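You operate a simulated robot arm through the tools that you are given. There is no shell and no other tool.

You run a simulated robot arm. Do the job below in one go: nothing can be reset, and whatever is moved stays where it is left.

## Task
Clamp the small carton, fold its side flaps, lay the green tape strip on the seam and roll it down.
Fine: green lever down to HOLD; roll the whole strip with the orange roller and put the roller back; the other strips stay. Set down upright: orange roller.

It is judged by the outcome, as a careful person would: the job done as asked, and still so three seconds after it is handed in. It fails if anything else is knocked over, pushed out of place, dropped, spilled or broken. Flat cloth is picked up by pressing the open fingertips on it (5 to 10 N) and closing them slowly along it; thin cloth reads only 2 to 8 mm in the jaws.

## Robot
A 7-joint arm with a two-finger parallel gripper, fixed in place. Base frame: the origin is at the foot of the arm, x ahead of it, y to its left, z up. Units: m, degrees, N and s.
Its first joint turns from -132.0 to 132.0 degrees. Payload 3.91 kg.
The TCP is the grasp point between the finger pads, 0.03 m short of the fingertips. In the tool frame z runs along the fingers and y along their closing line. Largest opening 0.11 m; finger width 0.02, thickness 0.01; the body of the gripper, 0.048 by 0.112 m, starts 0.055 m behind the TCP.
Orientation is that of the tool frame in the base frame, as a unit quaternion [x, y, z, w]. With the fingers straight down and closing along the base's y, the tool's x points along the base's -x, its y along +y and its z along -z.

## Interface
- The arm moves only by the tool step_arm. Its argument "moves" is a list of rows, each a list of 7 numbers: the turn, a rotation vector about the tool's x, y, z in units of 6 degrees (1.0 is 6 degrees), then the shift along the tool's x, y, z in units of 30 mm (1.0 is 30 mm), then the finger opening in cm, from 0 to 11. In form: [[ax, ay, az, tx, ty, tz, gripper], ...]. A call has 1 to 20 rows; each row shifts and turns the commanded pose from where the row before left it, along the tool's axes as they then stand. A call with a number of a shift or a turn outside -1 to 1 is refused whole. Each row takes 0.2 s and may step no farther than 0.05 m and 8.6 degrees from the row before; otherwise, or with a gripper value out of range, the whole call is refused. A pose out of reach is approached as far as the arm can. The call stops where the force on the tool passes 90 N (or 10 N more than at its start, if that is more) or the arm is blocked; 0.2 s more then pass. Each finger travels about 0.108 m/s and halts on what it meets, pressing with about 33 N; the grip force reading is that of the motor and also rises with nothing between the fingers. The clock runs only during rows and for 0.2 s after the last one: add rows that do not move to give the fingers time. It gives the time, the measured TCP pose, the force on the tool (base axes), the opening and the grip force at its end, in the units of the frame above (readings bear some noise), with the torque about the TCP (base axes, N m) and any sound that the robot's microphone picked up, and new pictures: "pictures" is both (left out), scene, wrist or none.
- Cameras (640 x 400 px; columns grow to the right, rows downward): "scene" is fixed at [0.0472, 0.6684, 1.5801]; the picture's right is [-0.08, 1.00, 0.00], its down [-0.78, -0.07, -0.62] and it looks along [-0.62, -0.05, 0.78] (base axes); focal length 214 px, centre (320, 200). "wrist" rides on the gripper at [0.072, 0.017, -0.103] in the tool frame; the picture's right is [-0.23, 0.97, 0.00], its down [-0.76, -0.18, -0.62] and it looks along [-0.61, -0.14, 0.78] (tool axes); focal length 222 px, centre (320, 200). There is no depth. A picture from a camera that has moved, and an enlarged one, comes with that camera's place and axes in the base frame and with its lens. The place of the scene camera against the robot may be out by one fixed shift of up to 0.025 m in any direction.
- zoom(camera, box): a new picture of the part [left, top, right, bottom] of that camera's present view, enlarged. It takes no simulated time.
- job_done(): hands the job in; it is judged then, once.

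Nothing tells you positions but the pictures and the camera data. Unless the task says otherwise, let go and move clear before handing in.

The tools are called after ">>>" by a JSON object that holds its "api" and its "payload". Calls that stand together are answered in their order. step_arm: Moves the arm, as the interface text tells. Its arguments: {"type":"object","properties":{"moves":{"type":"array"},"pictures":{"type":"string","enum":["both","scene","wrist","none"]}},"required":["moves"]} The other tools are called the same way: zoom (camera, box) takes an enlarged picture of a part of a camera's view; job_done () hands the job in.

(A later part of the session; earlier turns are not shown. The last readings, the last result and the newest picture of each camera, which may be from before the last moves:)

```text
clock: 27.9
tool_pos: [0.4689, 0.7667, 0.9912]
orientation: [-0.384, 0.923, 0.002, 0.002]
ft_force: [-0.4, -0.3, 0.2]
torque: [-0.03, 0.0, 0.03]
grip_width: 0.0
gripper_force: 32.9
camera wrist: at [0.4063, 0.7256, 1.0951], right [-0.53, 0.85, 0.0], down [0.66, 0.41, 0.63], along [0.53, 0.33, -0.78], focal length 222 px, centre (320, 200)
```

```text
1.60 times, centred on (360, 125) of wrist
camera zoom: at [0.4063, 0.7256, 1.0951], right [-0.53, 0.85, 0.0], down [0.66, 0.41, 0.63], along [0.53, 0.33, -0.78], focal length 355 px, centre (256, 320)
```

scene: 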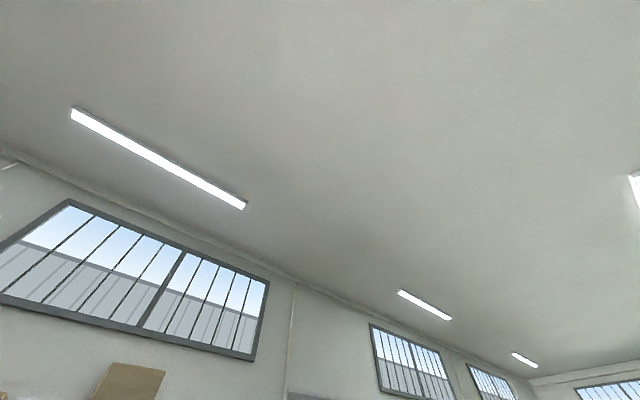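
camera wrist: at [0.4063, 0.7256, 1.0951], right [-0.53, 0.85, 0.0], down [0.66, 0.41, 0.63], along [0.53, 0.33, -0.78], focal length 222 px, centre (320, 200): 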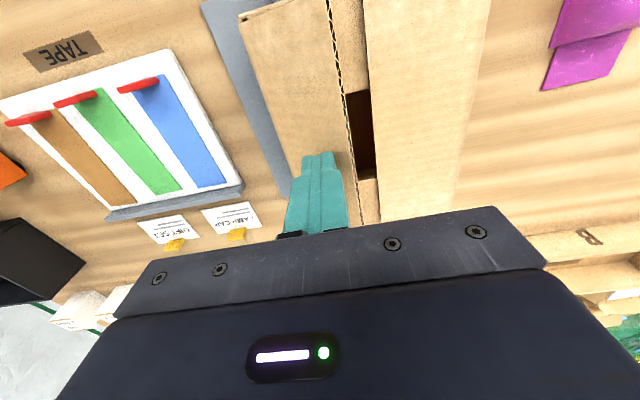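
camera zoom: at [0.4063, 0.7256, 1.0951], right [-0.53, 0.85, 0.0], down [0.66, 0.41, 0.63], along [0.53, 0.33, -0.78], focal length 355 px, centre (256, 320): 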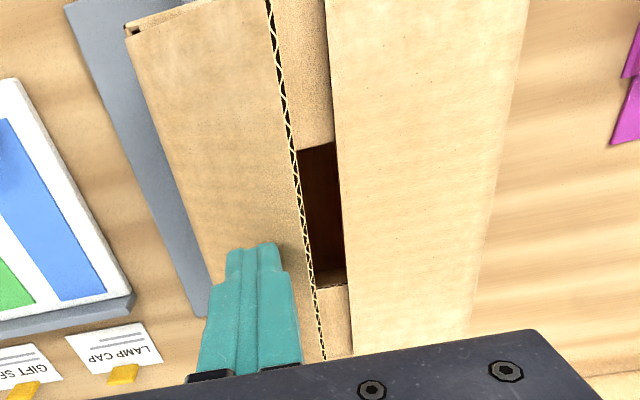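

The right flap is past halfway. I'll press it flat the same way.

>>> {"api": "step_arm", "payload": {"moves": [[0, 0, 0, 0, 0.4, 0.3, 0], [0, 0, 0, 0, 0.1, 0.4, 0], [0, 0, 0, 0, 0, 0.4, 0], [0, 0, 0, 0, 0, 0.25, 0], [0, 0, 0, 0, 0, -0.6, 0], [0, 0, 0, 0, 0, -1, 0], [0, 0, 0, 0, 0, -1, 0], [0, 0, 0, 0.5, 0, -1, 0], [0, 0, 0, 0.5, 0, -1, 0]], "pictures": "wrist"}}

>>> {"api": "zoom", "payload": {"camera": "wrist", "box": [200, 0, 520, 250]}}

```text
clock: 29.9
tool_pos: [0.4363, 0.7546, 1.0871]
orientation: [-0.384, 0.923, 0.001, 0.002]
ft_force: [0.9, -0.1, -0.6]
torque: [-0.06, 0.01, 0.01]
grip_width: 0.0002
gripper_force: 32.7
camera wrist: at [0.3746, 0.7145, 1.1909], right [-0.53, 0.85, 0.0], down [0.66, 0.41, 0.63], along [0.53, 0.33, -0.78], focal length 222 px, centre (320, 200)
```

wrist: 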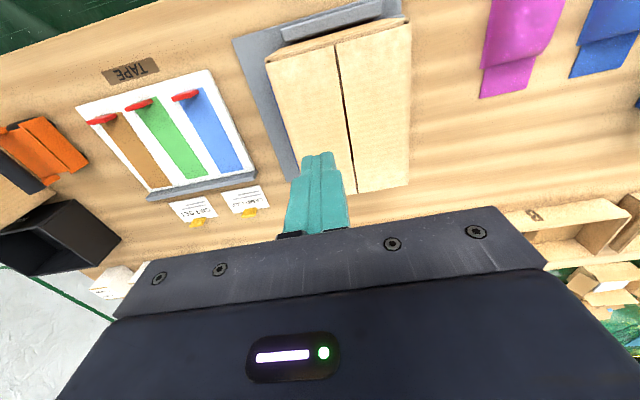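

```text
1.60 times, centred on (360, 125) of wrist
camera zoom: at [0.3746, 0.7145, 1.1909], right [-0.53, 0.85, 0.0], down [0.66, 0.41, 0.63], along [0.53, 0.33, -0.78], focal length 355 px, centre (256, 320)
```

zoom: 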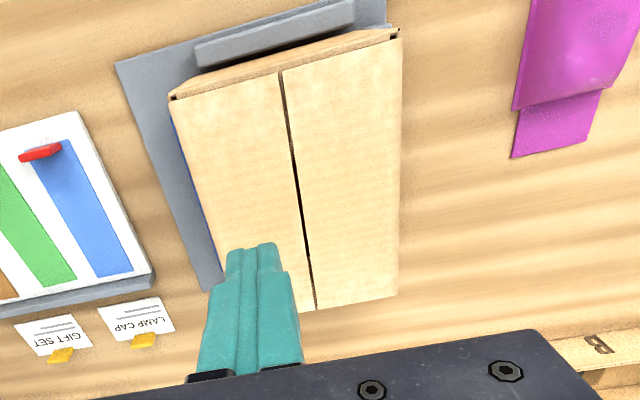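

Both flaps are flat with a clean seam at L≈0.2505, F 0.791–0.978. Now I'll look closely at the tape card.

>>> {"api": "step_arm", "payload": {"moves": [[0, 0, 0, 0.34, -0.95, 0, 2], [0, 0, 0, 0.34, -0.95, 0, 4], [0, 0, 0, 0.34, -0.95, 0, 6], [0, 0, 0, 0.34, -0.95, 0, 8], [0, 0, 0, 0.34, -0.95, 0, 11], [0, 0, 0, 0.34, -0.95, 0, 11], [0, 0, 0, 0.34, -0.95, 0, 11]], "pictures": "wrist"}}

>>> {"api": "zoom", "payload": {"camera": "wrist", "box": [240, 40, 440, 200]}}

>>> {"api": "zoom", "payload": {"camera": "wrist", "box": [40, 40, 260, 260]}}

```text
clock: 31.5
tool_pos: [0.5256, 0.5635, 1.0893]
orientation: [-0.384, 0.923, 0.001, 0.001]
ft_force: [0.0, 0.5, -1.2]
torque: [-0.03, -0.02, -0.03]
grip_width: 0.11
gripper_force: 0.0
camera wrist: at [0.4644, 0.5231, 1.1917], right [-0.53, 0.85, 0.0], down [0.66, 0.41, 0.63], along [0.53, 0.33, -0.78], focal length 222 px, centre (320, 200)
```

wrist: 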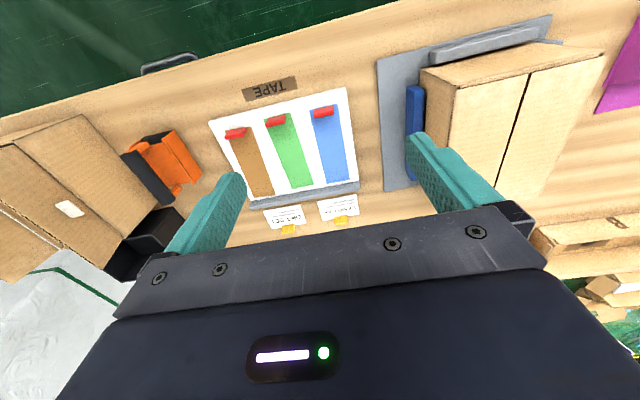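

```text
2.50 times, centred on (340, 120) of wrist
camera zoom: at [0.4644, 0.5231, 1.1917], right [-0.53, 0.85, 0.0], down [0.66, 0.41, 0.63], along [0.53, 0.33, -0.78], focal length 555 px, centre (270, 400)
```

zoom: 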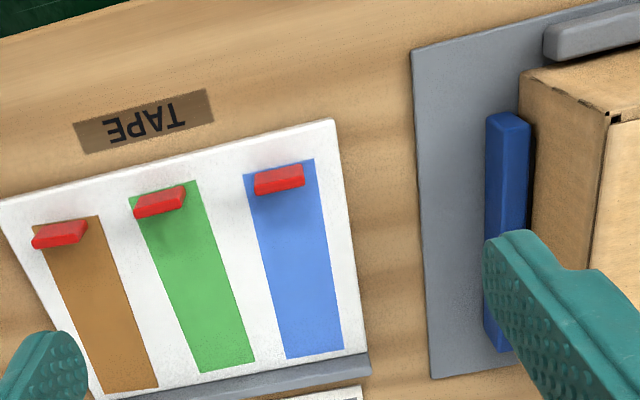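

```text
1.82 times, centred on (150, 150) of wrist
camera zoom: at [0.4644, 0.5231, 1.1917], right [-0.53, 0.85, 0.0], down [0.66, 0.41, 0.63], along [0.53, 0.33, -0.78], focal length 404 px, centre (629, 291)
```

zoom: 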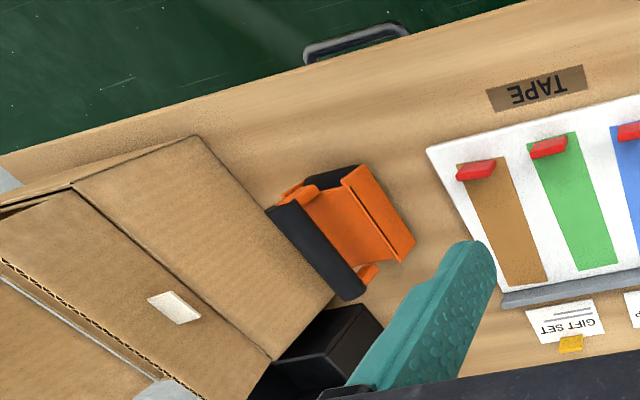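

The green strip lies at L≈-0.052 from F 0.798 to 0.947, with its red tab at the near end. I'll take a low-angle look to see how the tab and the roller stand.

>>> {"api": "step_arm", "payload": {"moves": [[0, -1, 0, 0.71, -0.22, 0.387, 11], [0, -1, 0, 0.71, -0.22, 0.387, 11], [0, -1, 0, 0.71, -0.22, 0.387, 11], [0, -1, 0, 0.71, -0.22, 0.387, 11], [0, -1, 0, 0.71, -0.22, 0.387, 11], [0, -1, 0, 0.71, -0.22, 0.387, 11], [0, -1, 0, 0.71, -0.22, 0.387, 11]], "pictures": "wrist"}}

>>> {"api": "zoom", "payload": {"camera": "wrist", "box": [220, 80, 420, 220]}}

>>> {"api": "zoom", "payload": {"camera": "wrist", "box": [60, 80, 260, 240]}}

```text
clock: 33.3
tool_pos: [0.5192, 0.4217, 0.9657]
orientation: [-0.323, 0.874, 0.127, 0.339]
ft_force: [-0.6, 0.3, 1.4]
torque: [-0.06, -0.02, -0.01]
grip_width: 0.1101
gripper_force: 0.1
stopped in row 7: the arm was blocked; the commanded pose is now the measured one
camera wrist: at [0.4155, 0.3532, 0.995], right [-0.51, 0.85, 0.16], down [0.23, -0.04, 0.97], along [0.83, 0.53, -0.17], focal length 222 px, centre (320, 200)
```

wrist: 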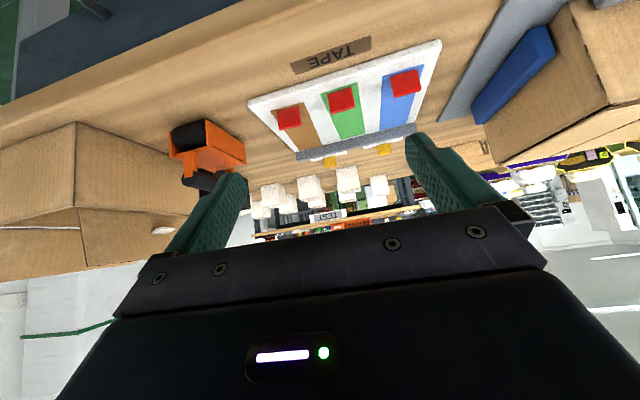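

```text
2.86 times, centred on (320, 150) of wrist
camera zoom: at [0.4155, 0.3532, 0.995], right [-0.51, 0.85, 0.16], down [0.23, -0.04, 0.97], along [0.83, 0.53, -0.17], focal length 635 px, centre (320, 343)
```

zoom: 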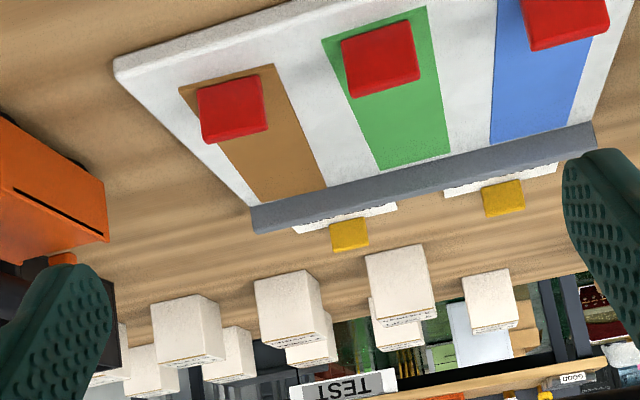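

```text
2.50 times, centred on (160, 160) of wrist
camera zoom: at [0.4155, 0.3532, 0.995], right [-0.51, 0.85, 0.16], down [0.23, -0.04, 0.97], along [0.83, 0.53, -0.17], focal length 555 px, centre (720, 300)
```

zoom: 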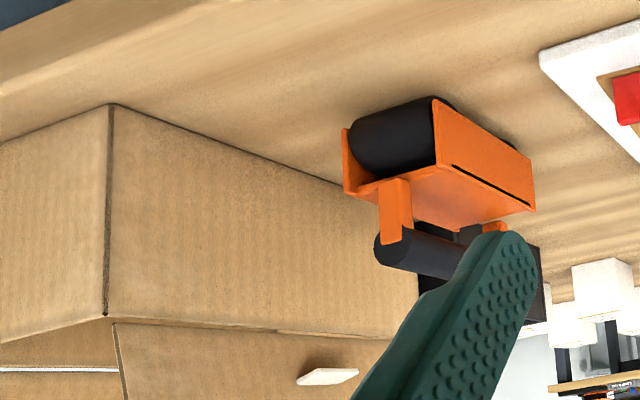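

The strip card is flat at z≈0.815. The green tab is an upright red plate about 31 mm wide with its top at z≈0.844, and the roller stands on its drum with a black handle bar at z≈0.888. I'll come back to vertical above the green tab.

>>> {"api": "step_arm", "payload": {"moves": [[0, 1, 0, -0.569, 0.07, 0.3, 8], [0, 1, 0, -0.569, 0.07, 0.3, 8], [0, 1, 0, -0.569, 0.07, 0.3, 7], [0, 1, 0, -0.569, 0.07, 0.3, 7], [0, 1, 0, -0.569, 0.07, 0.3, 6], [0, 1, 0, -0.569, 0.07, 0.3, 6], [0, 1, 0, -0.569, 0.07, 0.3, 6], [0, 0, -0.72, 0, 0, 0, 6]], "pictures": "wrist"}}

>>> {"api": "zoom", "payload": {"camera": "wrist", "box": [220, 40, 420, 200]}}

```text
clock: 35.1
tool_pos: [0.6097, 0.5183, 0.9591]
orientation: [-0.383, 0.924, 0.004, 0.001]
ft_force: [-1.0, 0.0, -0.1]
torque: [0.07, 0.03, -0.03]
grip_width: 0.0599
gripper_force: 0.0
camera wrist: at [0.5472, 0.4783, 1.0621], right [-0.53, 0.85, 0.0], down [0.66, 0.41, 0.63], along [0.53, 0.33, -0.78], focal length 222 px, centre (320, 200)
```

wrist: 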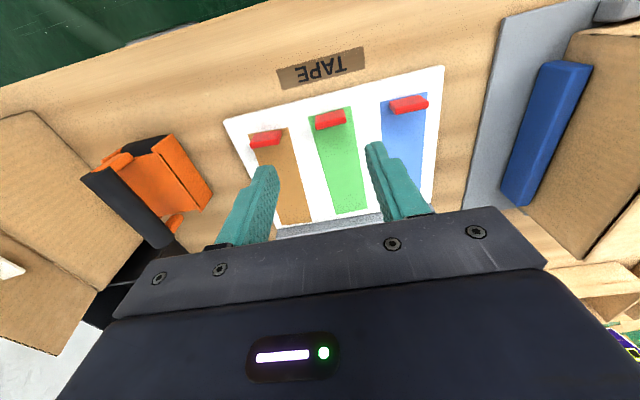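

```text
2.50 times, centred on (320, 120) of wrist
camera zoom: at [0.5472, 0.4783, 1.0621], right [-0.53, 0.85, 0.0], down [0.66, 0.41, 0.63], along [0.53, 0.33, -0.78], focal length 555 px, centre (320, 400)
```

zoom: 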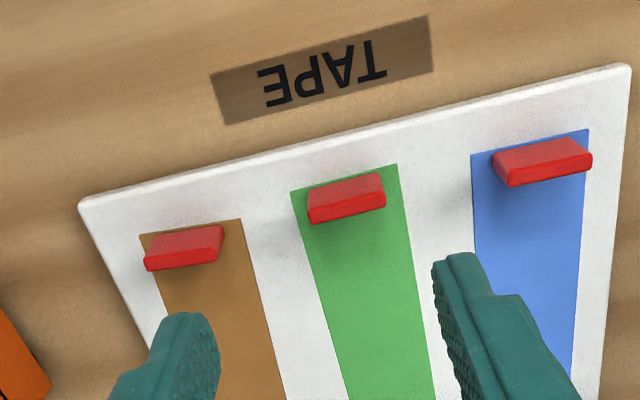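

The green tab's centre is at F≈0.8035, L≈-0.0557. I'll line up, lower and check.

>>> {"api": "step_arm", "payload": {"moves": [[0, 0, 0, -0.2, 0.3, 0, 5], [0, 0, 0, 0, 0, 0.8, 5], [0, 0, 0, 0, 0, 0.8, 5], [0, 0, 0, 0, 0, 0.6, 5]], "pictures": "wrist"}}

>>> {"api": "zoom", "payload": {"camera": "wrist", "box": [220, 60, 420, 220]}}

```text
clock: 36.1
tool_pos: [0.6069, 0.5285, 0.8928]
orientation: [-0.382, 0.924, 0.002, 0.001]
ft_force: [0.1, -0.2, 0.7]
torque: [-0.01, 0.01, -0.02]
grip_width: 0.0501
gripper_force: 0.1
camera wrist: at [0.5448, 0.489, 0.996], right [-0.53, 0.85, 0.0], down [0.66, 0.41, 0.63], along [0.53, 0.33, -0.78], focal length 222 px, centre (320, 200)
```

wrist: 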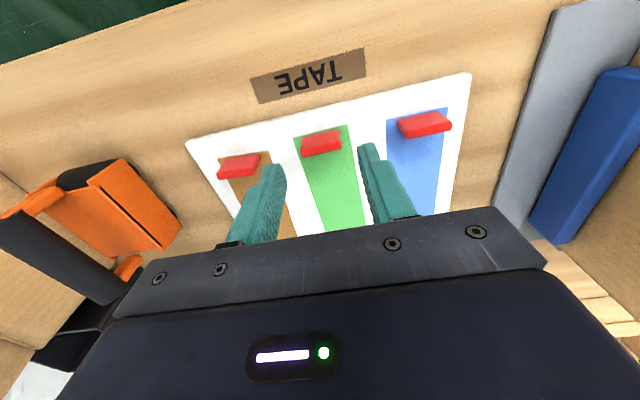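

```text
2.50 times, centred on (320, 140) of wrist
camera zoom: at [0.5448, 0.489, 0.996], right [-0.53, 0.85, 0.0], down [0.66, 0.41, 0.63], along [0.53, 0.33, -0.78], focal length 555 px, centre (320, 350)
```

zoom: 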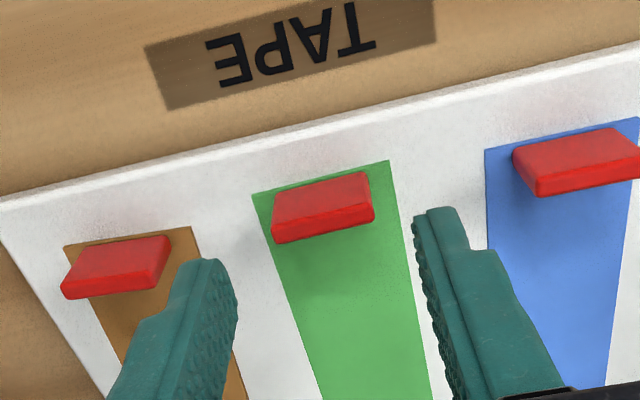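

Alignment is good. I'll lower the last 44 mm and close gently on the tab.

>>> {"api": "step_arm", "payload": {"moves": [[0, 0, 0, 0, 0, 0.7, 5], [0, 0, 0, 0, 0, 0.5, 5], [0, 0, 0, 0, 0, 0.23, 5]], "pictures": "wrist"}}

>>> {"api": "zoom", "payload": {"camera": "wrist", "box": [220, 60, 420, 220]}}

```text
clock: 36.9
tool_pos: [0.6069, 0.5297, 0.8486]
orientation: [-0.382, 0.924, 0.003, 0.002]
ft_force: [-0.2, 1.1, -0.8]
torque: [-0.01, 0.0, 0.02]
grip_width: 0.05
gripper_force: 0.0
camera wrist: at [0.5451, 0.4894, 0.9528], right [-0.53, 0.85, 0.0], down [0.66, 0.41, 0.63], along [0.53, 0.33, -0.78], focal length 222 px, centre (320, 200)
```

wrist: 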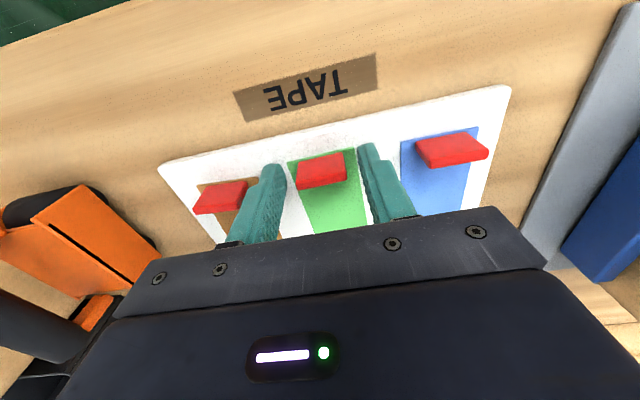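

```text
2.50 times, centred on (320, 140) of wrist
camera zoom: at [0.5451, 0.4894, 0.9528], right [-0.53, 0.85, 0.0], down [0.66, 0.41, 0.63], along [0.53, 0.33, -0.78], focal length 555 px, centre (320, 350)
```

zoom: 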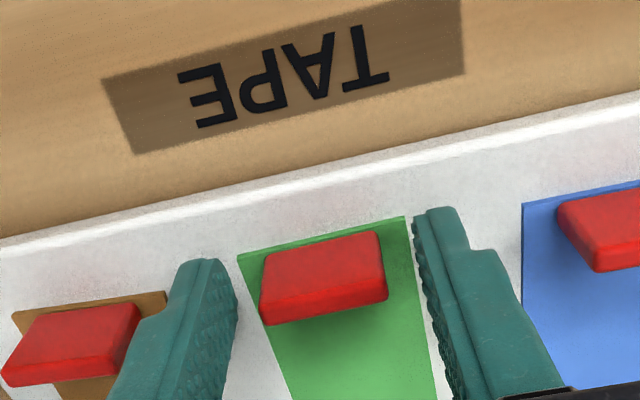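

>>> {"api": "step_arm", "payload": {"moves": [[0, 0, 0, 0, 0, 0, 4.2], [0, 0, 0, 0, 0, 0, 3.6], [0, 0, 0, 0, 0, 0, 3.2], [0, 0, 0, 0, 0, 0, 2.8], [0, 0, 0, 0, 0, 0, 2.4], [0, 0, 0, 0, 0, 0, 2.0], [0, 0, 0, 0, 0, 0, 2.0]], "pictures": "wrist"}}

>>> {"api": "zoom", "payload": {"camera": "wrist", "box": [220, 60, 420, 220]}}

```text
clock: 38.5
tool_pos: [0.6073, 0.5307, 0.8491]
orientation: [-0.383, 0.924, 0.002, 0.001]
ft_force: [0.5, 0.2, 0.9]
torque: [0.03, 0.01, 0.03]
grip_width: 0.0304
gripper_force: 33.1
camera wrist: at [0.545, 0.4896, 0.953], right [-0.53, 0.85, 0.0], down [0.66, 0.41, 0.63], along [0.53, 0.33, -0.78], focal length 222 px, centre (320, 200)
```

wrist: 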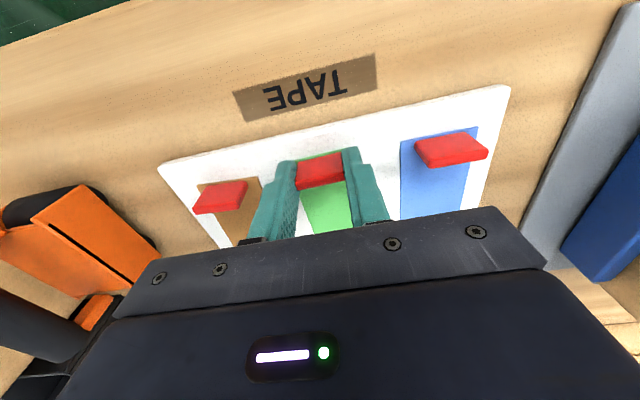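

```text
2.50 times, centred on (320, 140) of wrist
camera zoom: at [0.545, 0.4896, 0.953], right [-0.53, 0.85, 0.0], down [0.66, 0.41, 0.63], along [0.53, 0.33, -0.78], focal length 555 px, centre (320, 350)
```

zoom: 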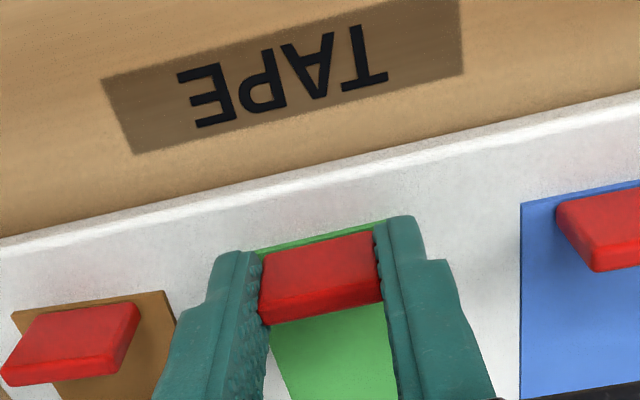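

The tab is held at 30.4 mm width. I'll lift slowly and watch the strip.

>>> {"api": "step_arm", "payload": {"moves": [[0, 0, 0, 0, 0, -0.2, 2.0], [0, 0, 0, 0, 0, -0.3, 2.0], [0, 0, 0, 0, 0, -0.4, 2.0], [0, 0, 0, 0, 0, -0.5, 2.0], [0, 0, 0, 0, 0, -0.5, 2.0]], "pictures": "wrist"}}

>>> {"api": "zoom", "payload": {"camera": "wrist", "box": [200, 60, 460, 220]}}

```text
clock: 39.7
tool_pos: [0.6081, 0.5282, 0.9056]
orientation: [-0.383, 0.924, 0.003, 0.001]
ft_force: [-1.4, -1.4, -0.8]
torque: [-0.02, 0.0, 0.03]
grip_width: 0.03
gripper_force: 33.1
camera wrist: at [0.5449, 0.4893, 1.0097], right [-0.53, 0.85, 0.0], down [0.66, 0.41, 0.63], along [0.53, 0.33, -0.78], focal length 222 px, centre (320, 200)
```

wrist: 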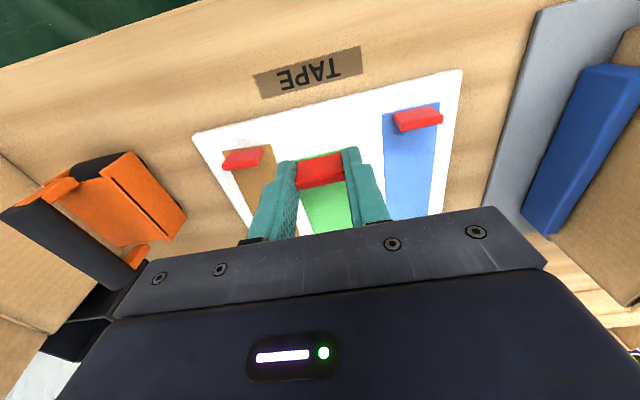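

```text
2.46 times, centred on (330, 140) of wrist
camera zoom: at [0.5449, 0.4893, 1.0097], right [-0.53, 0.85, 0.0], down [0.66, 0.41, 0.63], along [0.53, 0.33, -0.78], focal length 547 px, centre (295, 348)
```

zoom: 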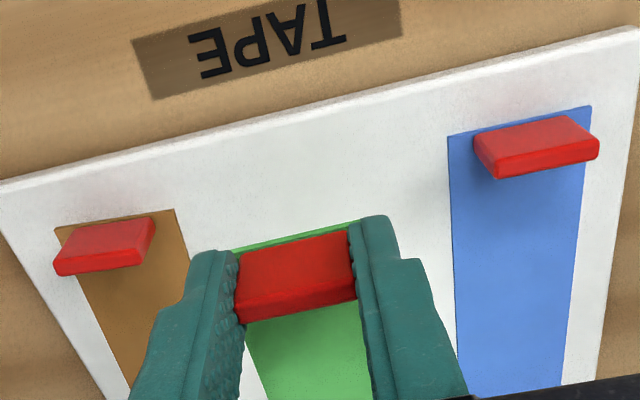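

>>> {"api": "step_arm", "payload": {"moves": [[0, 0, 0, 0, 0, -0.8, 2.0], [0, 0, 0, 0, 0, -0.8, 2.0], [0, 0, 0, 0, 0, -0.8, 2.0], [0, 0, 0, 0, 0, -0.8, 2.0]], "pictures": "wrist"}}

>>> {"api": "zoom", "payload": {"camera": "wrist", "box": [200, 60, 460, 230]}}

```text
clock: 40.7
tool_pos: [0.6073, 0.5284, 1.0026]
orientation: [-0.382, 0.924, 0.004, 0.001]
ft_force: [-0.1, 0.0, 0.0]
torque: [-0.03, 0.02, 0.0]
grip_width: 0.03
gripper_force: 33.2
camera wrist: at [0.5452, 0.4887, 1.1058], right [-0.53, 0.85, 0.0], down [0.66, 0.41, 0.63], along [0.53, 0.33, -0.78], focal length 222 px, centre (320, 200)
```

wrist: 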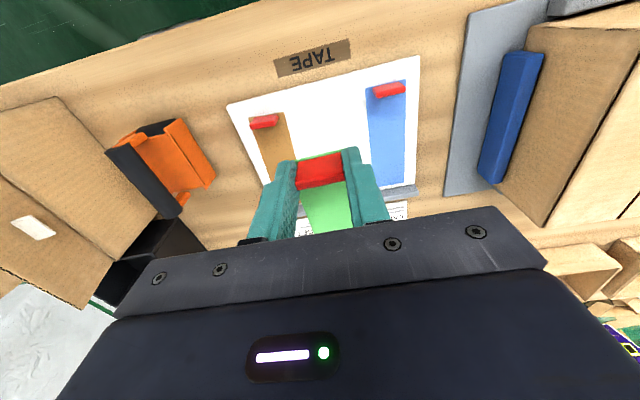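

```text
2.35 times, centred on (330, 145) of wrist
camera zoom: at [0.5452, 0.4887, 1.1058], right [-0.53, 0.85, 0.0], down [0.66, 0.41, 0.63], along [0.53, 0.33, -0.78], focal length 523 px, centre (296, 329)
```

zoom: 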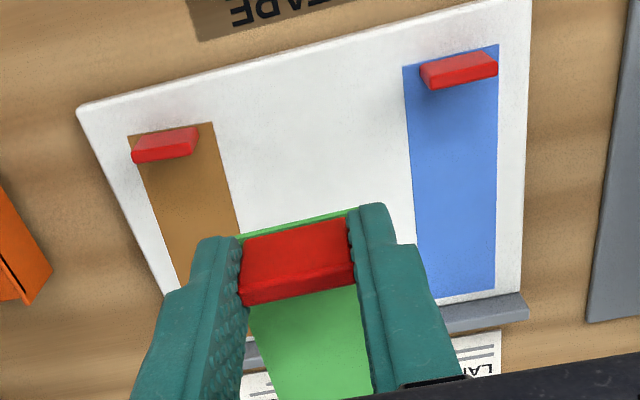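

The strip is stiff and comes up level with the tab, so laying it only needs a straight sideways shift. I'll carry it over to the seam.

>>> {"api": "step_arm", "payload": {"moves": [[0, 0, 0, -0.035, 0.928, -0.1, 2.0], [0, 0, 0, -0.035, 0.928, -0.1, 2.0], [0, 0, 0, -0.035, 0.928, -0.1, 2.0], [0, 0, 0, -0.035, 0.928, -0.1, 2.0], [0, 0, 0, -0.035, 0.928, -0.1, 2.0], [0, 0, 0, -0.035, 0.928, -0.1, 2.0], [0, 0, 0, -0.035, 0.928, 0, 2.0], [0, 0, 0, -0.035, 0.928, 0, 2.0], [0, 0, 0, -0.035, 0.928, 0, 2.0], [0, 0, 0, -0.035, 0.928, 0, 2.0], [0, 0, 0, -0.035, 0.928, 0, 2.0]], "pictures": "wrist"}}

>>> {"api": "zoom", "payload": {"camera": "wrist", "box": [200, 60, 460, 230]}}

```text
clock: 43.1
tool_pos: [0.3994, 0.755, 1.0213]
orientation: [-0.382, 0.924, 0.003, 0.002]
ft_force: [0.5, 0.0, 0.8]
torque: [0.01, 0.06, -0.02]
grip_width: 0.0301
gripper_force: 33.4
camera wrist: at [0.3377, 0.7139, 1.1252], right [-0.53, 0.85, 0.0], down [0.66, 0.41, 0.63], along [0.53, 0.33, -0.78], focal length 222 px, centre (320, 200)
```

wrist: 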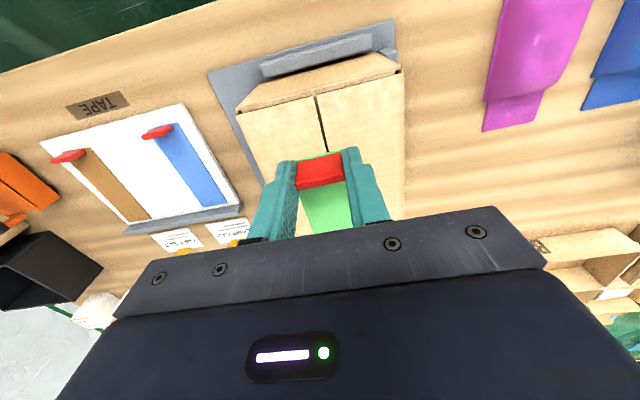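

```text
2.35 times, centred on (330, 145) of wrist
camera zoom: at [0.3377, 0.7139, 1.1252], right [-0.53, 0.85, 0.0], down [0.66, 0.41, 0.63], along [0.53, 0.33, -0.78], focal length 523 px, centre (296, 329)
```

zoom: 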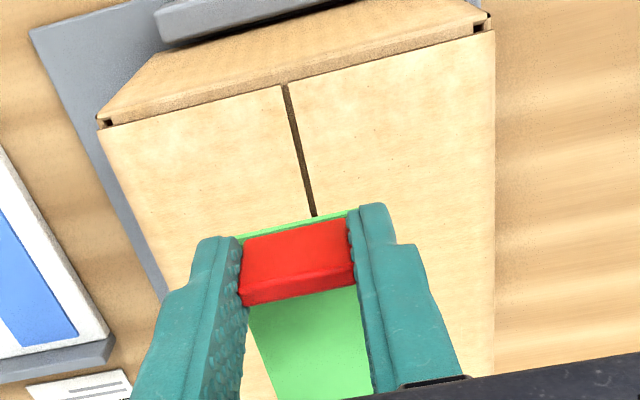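

The strip is centred over the seam at L≈0.251, with its middle at F≈0.886. I'll lower it to touch.

>>> {"api": "step_arm", "payload": {"moves": [[0, 0, 0, 0.03, 0, 0.7, 2.0], [0, 0, 0, 0.03, 0, 0.7, 2.0], [0, 0, 0, 0, 0, 0.4, 2.0], [0, 0, 0, 0, 0, 0.1, 2.0], [0, 0, 0, 0, 0, 0, 2.0]], "pictures": "wrist"}}

>>> {"api": "zoom", "payload": {"camera": "wrist", "box": [200, 60, 460, 230]}}

```text
clock: 44.3
tool_pos: [0.3972, 0.7529, 0.9636]
orientation: [-0.383, 0.924, 0.003, 0.003]
ft_force: [0.8, 1.2, -0.7]
torque: [0.0, -0.05, 0.0]
grip_width: 0.0305
gripper_force: 33.6
camera wrist: at [0.336, 0.713, 1.0678], right [-0.53, 0.85, 0.0], down [0.66, 0.41, 0.63], along [0.53, 0.33, -0.78], focal length 222 px, centre (320, 200)
```

wrist: 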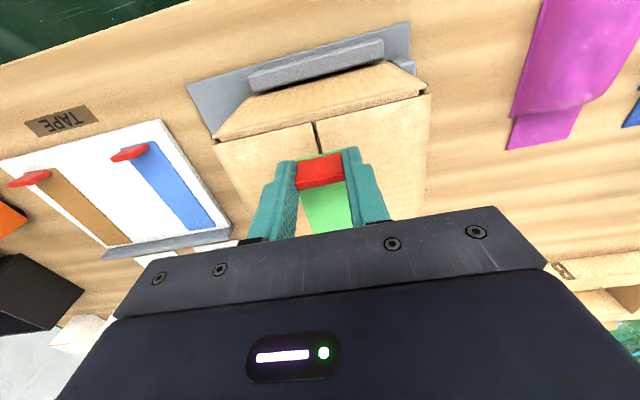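

```text
2.35 times, centred on (330, 145) of wrist
camera zoom: at [0.336, 0.713, 1.0678], right [-0.53, 0.85, 0.0], down [0.66, 0.41, 0.63], along [0.53, 0.33, -0.78], focal length 523 px, centre (296, 329)
```

zoom: 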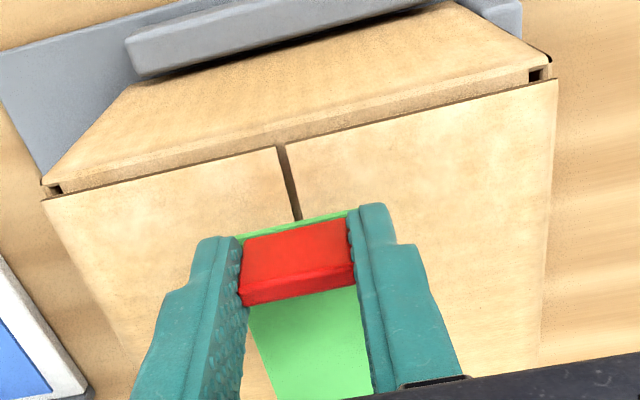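

>>> {"api": "step_arm", "payload": {"moves": [[0, 0, 0, 0, 0.02, 0.1, 2.0], [0, 0, 0, 0, 0, 0.1, 2.0], [0, 0, 0, 0, 0, 0.05, 2.0], [0, 0, 0, 0, 0, 0, 2.0]], "pictures": "none"}}

```text
clock: 45.3
tool_pos: [0.3968, 0.7536, 0.9582]
orientation: [-0.382, 0.924, 0.004, 0.002]
ft_force: [-0.1, -0.4, 26.1]
torque: [0.07, -0.22, -0.01]
grip_width: 0.0304
gripper_force: 32.9
```

The strip is pressed on the carton with about 26 N. I'll ease off slightly, open and lift away.

>>> {"api": "step_arm", "payload": {"moves": [[0, 0, 0, 0, 0, -0.04, 2.0], [0, 0, 0, 0, 0, 0, 3.4], [0, 0, 0, 0, 0, 0, 4.2], [0, 0, 0, 0, 0, 0, 5.0], [0, 0, 0, 0, 0, -0.3, 5.0], [0, 0, 0, 0, 0, -0.8, 5.0], [0, 0, 0, 0, 0, -1, 5.0], [0, 0, 0, 0.5, 0, -1, 5.0], [0, 0, 0, 1, 0, -1, 5.0], [0, 0, 0, 1, 0, -1, 5.0]], "pictures": "wrist"}}

>>> {"api": "zoom", "payload": {"camera": "wrist", "box": [200, 30, 460, 230]}}

```text
clock: 47.5
tool_pos: [0.3456, 0.7, 1.1101]
orientation: [-0.382, 0.924, 0.004, 0.001]
ft_force: [0.2, -0.1, -0.5]
torque: [-0.02, 0.0, 0.01]
grip_width: 0.0502
gripper_force: 0.1
camera wrist: at [0.2829, 0.6596, 1.213], right [-0.53, 0.85, 0.0], down [0.66, 0.41, 0.63], along [0.53, 0.33, -0.78], focal length 222 px, centre (320, 200)
```

wrist: 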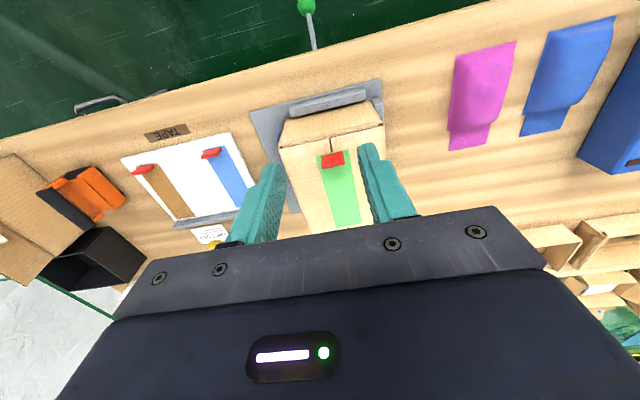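

```text
2.00 times, centred on (330, 130) of wrist
camera zoom: at [0.2829, 0.6596, 1.213], right [-0.53, 0.85, 0.0], down [0.66, 0.41, 0.63], along [0.53, 0.33, -0.78], focal length 444 px, centre (300, 340)
```

zoom: 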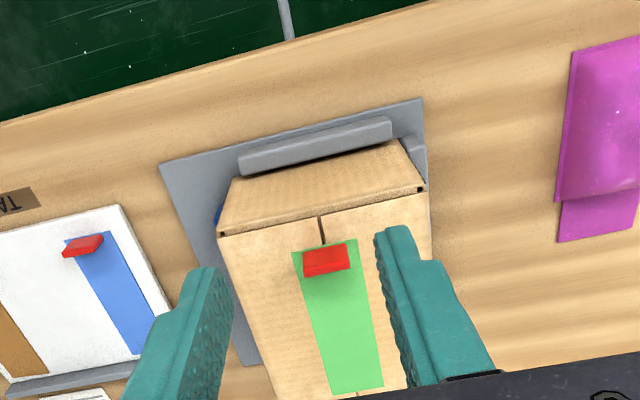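

The green strip lies centred on the seam (F 0.812–0.957). Next I'll go to the roller at robot's right, in stages.

>>> {"api": "step_arm", "payload": {"moves": [[0, 0, 0, 0, -0.95, 0, 8], [0, 0, 0, 0, -0.95, 0, 8], [0, 0, 0, 0, -0.95, 0, 8], [0, 0, 0, 0, -0.95, 0, 8], [0, 0, 0, 0, -0.95, 0, 8], [0, 0, 0, 0, -0.95, 0, 8], [0, 0, 0, 0, -0.95, 0, 8], [0, 0, 0, 0, -0.95, 0, 8], [0, 0, 0, 0, -0.95, 0, 8], [0, 0, 0, 0, -0.95, 0, 8], [0, 0, 0, 0, -0.95, 0, 8], [0, 0, 0, 0, -0.95, 0, 8], [0, 0, 0, 0, -0.95, 0, 8]], "pictures": "wrist"}}

>>> {"api": "zoom", "payload": {"camera": "wrist", "box": [60, 40, 300, 220]}}

```text
clock: 50.3
tool_pos: [0.6056, 0.4368, 1.1111]
orientation: [-0.383, 0.924, 0.003, 0.003]
ft_force: [-0.7, 0.7, -0.6]
torque: [-0.03, -0.03, 0.0]
grip_width: 0.0798
gripper_force: 0.1
camera wrist: at [0.5432, 0.3967, 1.2141], right [-0.53, 0.85, 0.0], down [0.66, 0.41, 0.63], along [0.53, 0.33, -0.78], focal length 222 px, centre (320, 200)
```

wrist: 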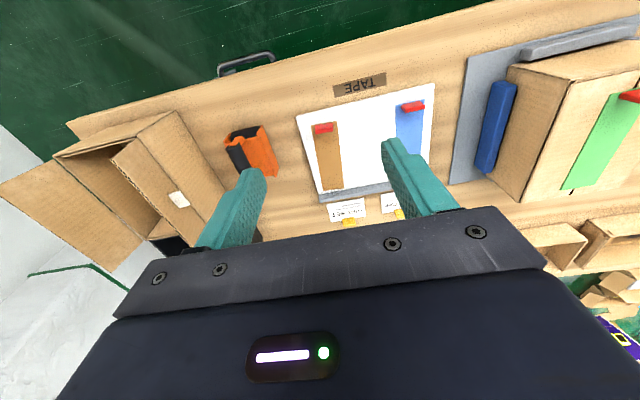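

```text
2.22 times, centred on (180, 130) of wrist
camera zoom: at [0.5432, 0.3967, 1.2141], right [-0.53, 0.85, 0.0], down [0.66, 0.41, 0.63], along [0.53, 0.33, -0.78], focal length 494 px, centre (631, 356)
```

zoom: 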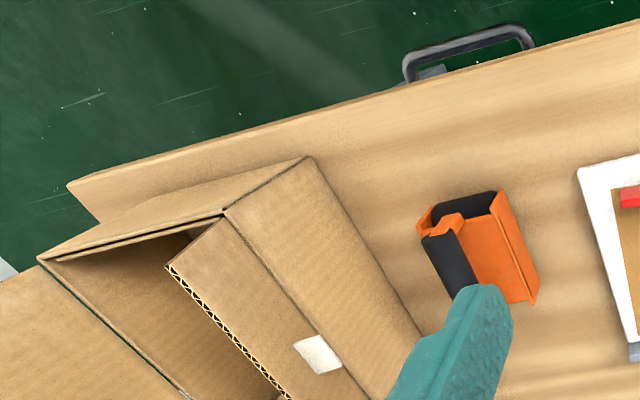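

>>> {"api": "step_arm", "payload": {"moves": [[0, 0, 0, 0.2, -0.9, -0.2, 8], [0, 0, 0, 0.2, -0.9, -0.2, 8], [0, 0, 0, 0.2, -0.9, -0.2, 8], [0, 0, 0, 0.2, -0.9, -0.2, 8], [0, 0, 0, 0.2, -0.9, -0.2, 8]], "pictures": "wrist"}}

>>> {"api": "zoom", "payload": {"camera": "wrist", "box": [100, 30, 340, 220]}}

>>> {"api": "zoom", "payload": {"camera": "wrist", "box": [240, 60, 400, 190]}}

```text
clock: 51.5
tool_pos: [0.6789, 0.3203, 1.139]
orientation: [-0.383, 0.924, 0.003, 0.003]
ft_force: [-0.4, 0.7, -0.2]
torque: [-0.02, 0.0, -0.01]
grip_width: 0.0799
gripper_force: 0.0
camera wrist: at [0.6174, 0.2799, 1.2427], right [-0.53, 0.85, 0.0], down [0.66, 0.41, 0.63], along [0.53, 0.33, -0.78], focal length 222 px, centre (320, 200)
```

wrist: 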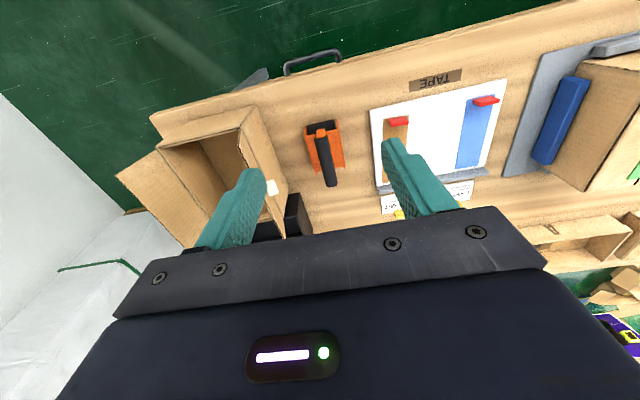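

```text
2.11 times, centred on (220, 125) of wrist
camera zoom: at [0.6174, 0.2799, 1.2427], right [-0.53, 0.85, 0.0], down [0.66, 0.41, 0.63], along [0.53, 0.33, -0.78], focal length 468 px, centre (530, 358)
```

zoom: 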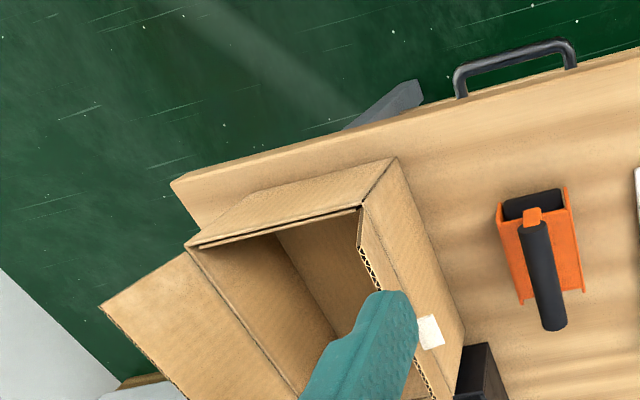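

```text
3.08 times, centred on (320, 125) of wrist
camera zoom: at [0.6174, 0.2799, 1.2427], right [-0.53, 0.85, 0.0], down [0.66, 0.41, 0.63], along [0.53, 0.33, -0.78], focal length 684 px, centre (320, 431)
```

zoom: 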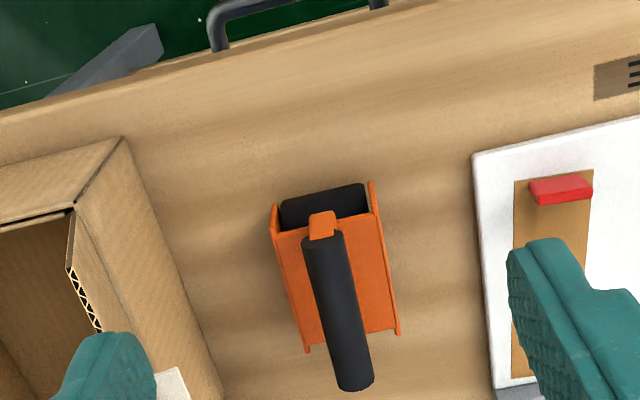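

The frame of the roller runs along F with a black handle bar on top. I need a low-angle look at how its drum sits before gripping, so I'll turn to face it and pitch up.

>>> {"api": "step_arm", "payload": {"moves": [[0, 0, 1, 0, 0, 0, 8], [0, 0, 1, 0, 0, 0, 8], [0, 0, 1, 0, 0, 0, 8], [0, -1, 0, 0.66, 0, 0.78, 8], [0, -1, 0, 0.66, 0, 0.78, 8], [0, -1, 0, 0.66, 0, 0.78, 8], [0, -1, 0, 0.66, 0, 0.78, 8], [0, -1, 0, 0.66, 0, 0.78, 8], [0, -1, 0, 0.66, 0, 0.78, 8]], "pictures": "wrist"}}

>>> {"api": "zoom", "payload": {"camera": "wrist", "box": [220, 40, 420, 200]}}

```text
clock: 53.7
tool_pos: [0.6704, 0.1928, 0.9762]
orientation: [-0.134, 0.941, 0.049, 0.308]
ft_force: [0.2, 0.6, -0.3]
torque: [-0.04, -0.02, -0.03]
grip_width: 0.0799
gripper_force: 0.1
stopped in row 9: the arm was blocked; the commanded pose is now the measured one
camera wrist: at [0.552, 0.1754, 1.0169], right [-0.1, 0.98, 0.14], down [0.29, -0.11, 0.95], along [0.95, 0.13, -0.27], focal length 222 px, centre (320, 200)
```

wrist: 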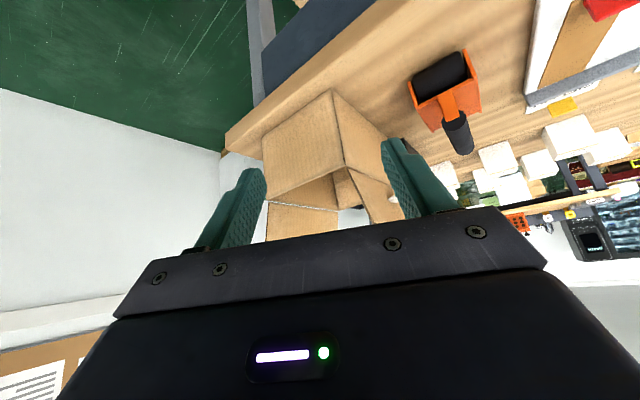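

```text
2.50 times, centred on (320, 120) of wrist
camera zoom: at [0.552, 0.1754, 1.0169], right [-0.1, 0.98, 0.14], down [0.29, -0.11, 0.95], along [0.95, 0.13, -0.27], focal length 555 px, centre (320, 400)
```

zoom: 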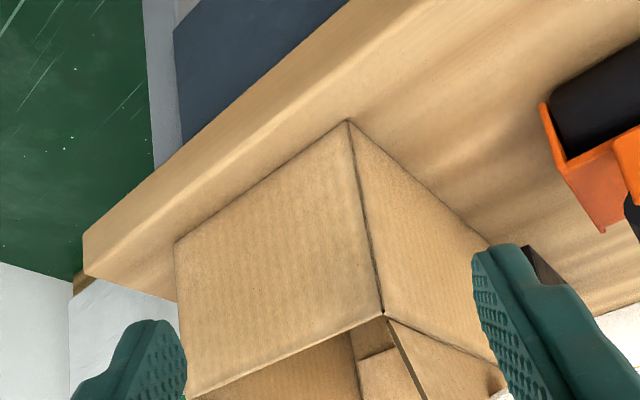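

>>> {"api": "zoom", "payload": {"camera": "wrist", "box": [390, 30, 510, 170]}}

```text
2.86 times, centred on (450, 100) of wrist
camera zoom: at [0.552, 0.1754, 1.0169], right [-0.1, 0.98, 0.14], down [0.29, -0.11, 0.95], along [0.95, 0.13, -0.27], focal length 635 px, centre (-51, 486)
```

zoom: 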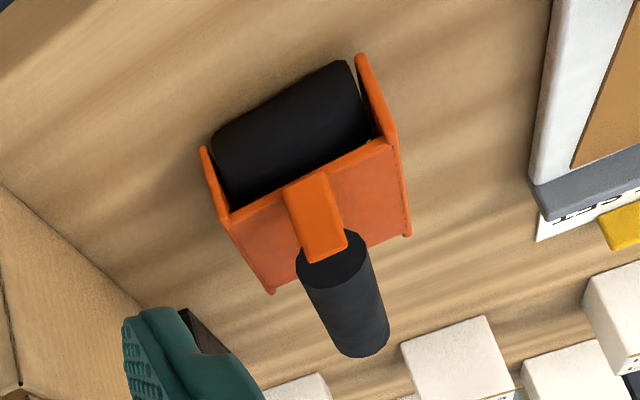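

Now it's clear that the drum's axis lies across (along L) between the side plates, so the roller already points the right way to roll along the seam. The handle bar is at L≈-0.2715, F 0.783–0.878, z≈0.889. I'll return to vertical near it.

>>> {"api": "step_arm", "payload": {"moves": [[0, 1, 0, -0.47, 0.615, -0.28, 8], [0, 1, 0, -0.47, 0.615, -0.28, 8], [0, 1, 0, -0.47, 0.615, -0.28, 8], [0, 1, 0, -0.47, 0.615, -0.28, 8], [0, 1, 0, -0.47, 0.615, -0.28, 8], [0, 1, 0, -0.47, 0.615, -0.28, 8], [0, 0, -0.95, 0, 0, 0, 7], [0, 0, -0.95, 0, 0, 0, 6], [0, 0, -0.95, 0, 0, 0, 6], [0, 0, -0.95, 0, 0, 0, 6], [0, 0, -0.95, 0, 0, 0, 6]], "pictures": "wrist"}}

>>> {"api": "zoom", "payload": {"camera": "wrist", "box": [240, 40, 400, 200]}}

```text
clock: 56.1
tool_pos: [0.6969, 0.3164, 1.0528]
orientation: [-0.384, 0.923, 0.004, 0.003]
ft_force: [-0.3, 0.7, 0.0]
torque: [-0.01, 0.0, -0.01]
grip_width: 0.0597
gripper_force: 0.1
camera wrist: at [0.6342, 0.2758, 1.1559], right [-0.53, 0.85, 0.01], down [0.66, 0.41, 0.63], along [0.53, 0.34, -0.78], focal length 222 px, centre (320, 200)
```

wrist: 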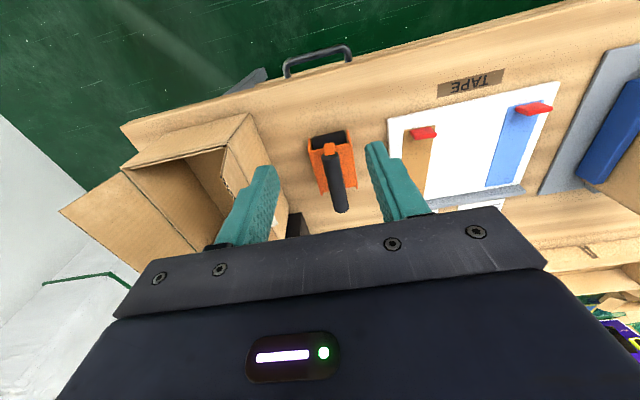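

```text
2.50 times, centred on (320, 120) of wrist
camera zoom: at [0.6342, 0.2758, 1.1559], right [-0.53, 0.85, 0.01], down [0.66, 0.41, 0.63], along [0.53, 0.34, -0.78], focal length 555 px, centre (320, 400)
```

zoom: 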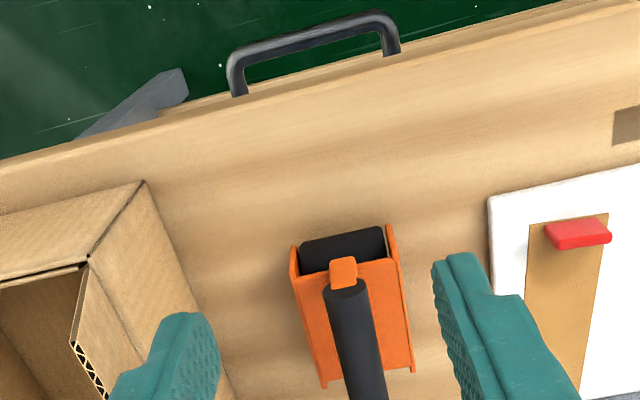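

>>> {"api": "step_arm", "payload": {"moves": [[0, 0, 0, -0.96, -0.03, 0, 6], [0, 0, 0, -0.96, -0.03, 0, 6], [0, 0, 0, -0.96, -0.04, 0, 6], [0, 0, 0, 0, 0, 1, 6], [0, 0, 0, 0, 0, 1, 6], [0, 0, 0, 0, 0, 1, 6]], "pictures": "wrist"}}

>>> {"api": "zoom", "payload": {"camera": "wrist", "box": [220, 60, 420, 220]}}

```text
clock: 57.5
tool_pos: [0.7602, 0.3757, 0.9639]
orientation: [-0.383, 0.924, 0.005, 0.002]
ft_force: [-0.9, -0.1, -0.2]
torque: [0.01, 0.01, -0.05]
grip_width: 0.0601
gripper_force: 0.1
camera wrist: at [0.6974, 0.3361, 1.0671], right [-0.53, 0.85, 0.01], down [0.66, 0.41, 0.63], along [0.53, 0.34, -0.78], focal length 222 px, centre (320, 200)
```

wrist: 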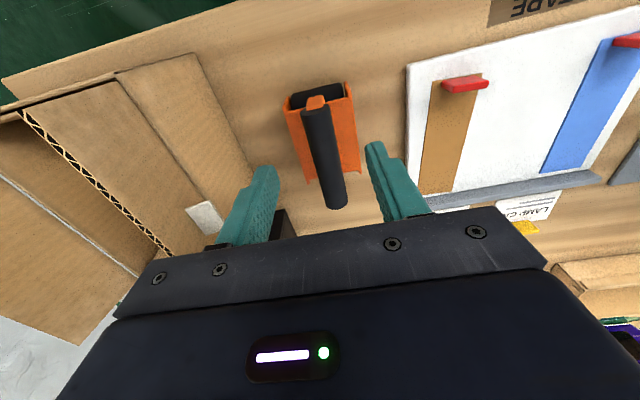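

```text
2.50 times, centred on (320, 140) of wrist
camera zoom: at [0.6974, 0.3361, 1.0671], right [-0.53, 0.85, 0.01], down [0.66, 0.41, 0.63], along [0.53, 0.34, -0.78], focal length 555 px, centre (320, 350)
```

zoom: 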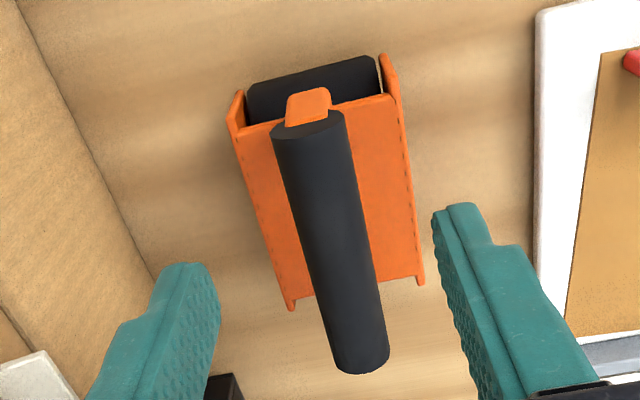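

>>> {"api": "step_arm", "payload": {"moves": [[0, 0, 0, 0, 0, 1, 6], [0, 0, 0, 0, 0, 0.9, 6], [0, 0, 0, 0, 0, 0.55, 6]], "pictures": "wrist"}}

>>> {"api": "zoom", "payload": {"camera": "wrist", "box": [220, 60, 420, 220]}}

```text
clock: 58.3
tool_pos: [0.7603, 0.3775, 0.8892]
orientation: [-0.382, 0.924, 0.004, 0.003]
ft_force: [0.7, 0.2, 0.0]
torque: [0.01, -0.02, -0.04]
grip_width: 0.06
gripper_force: 0.0
camera wrist: at [0.697, 0.3364, 0.9932], right [-0.53, 0.85, 0.01], down [0.66, 0.41, 0.63], along [0.53, 0.34, -0.78], focal length 222 px, centre (320, 200)
```

wrist: 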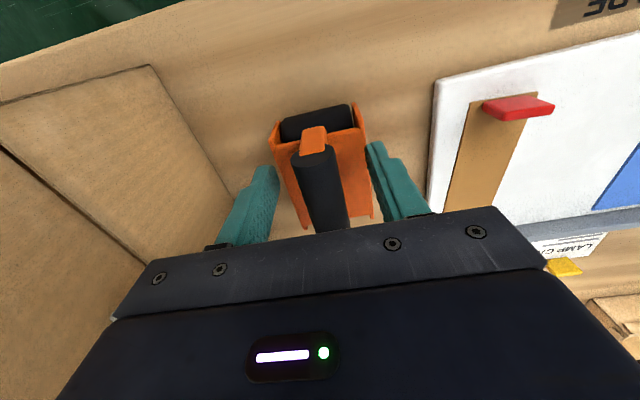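

```text
2.50 times, centred on (320, 140) of wrist
camera zoom: at [0.697, 0.3364, 0.9932], right [-0.53, 0.85, 0.01], down [0.66, 0.41, 0.63], along [0.53, 0.34, -0.78], focal length 555 px, centre (320, 350)
```

zoom: 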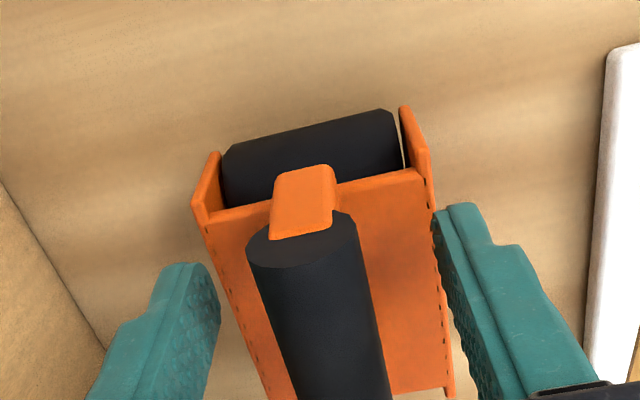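

The fingers straddle the bar just above the drum. I'll close slowly.

>>> {"api": "step_arm", "payload": {"moves": [[0, 0, 0, 0, 0, 0, 4.5], [0, 0, 0, 0, 0, 0, 3.5], [0, 0, 0, 0, 0, 0, 2.9], [0, 0, 0, 0, 0, 0, 2.5], [0, 0, 0, 0, 0, 0, 2.1], [0, 0, 0, 0, 0, 0, 1.7], [0, 0, 0, 0, 0, 0, 1.0], [0, 0, 0, 0, 0, 0, 1.0]], "pictures": "wrist"}}

>>> {"api": "zoom", "payload": {"camera": "wrist", "box": [220, 60, 420, 220]}}

```text
clock: 60.1
tool_pos: [0.7601, 0.3769, 0.8904]
orientation: [-0.382, 0.924, 0.004, 0.003]
ft_force: [-0.9, 1.8, 1.9]
torque: [0.06, -0.01, 0.06]
grip_width: 0.0234
gripper_force: 32.7
camera wrist: at [0.6972, 0.3363, 0.9933], right [-0.53, 0.85, 0.01], down [0.66, 0.41, 0.63], along [0.53, 0.34, -0.78], focal length 222 px, centre (320, 200)
```

wrist: 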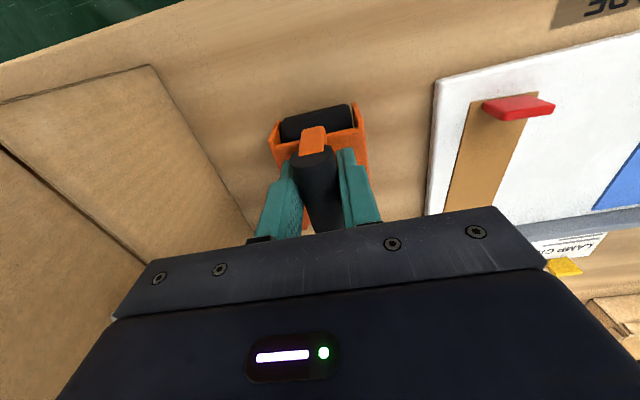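

```text
2.50 times, centred on (320, 140) of wrist
camera zoom: at [0.6972, 0.3363, 0.9933], right [-0.53, 0.85, 0.01], down [0.66, 0.41, 0.63], along [0.53, 0.34, -0.78], focal length 555 px, centre (320, 350)
```

zoom: 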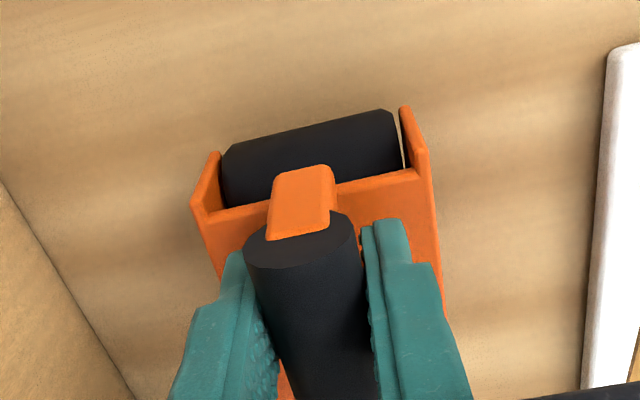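

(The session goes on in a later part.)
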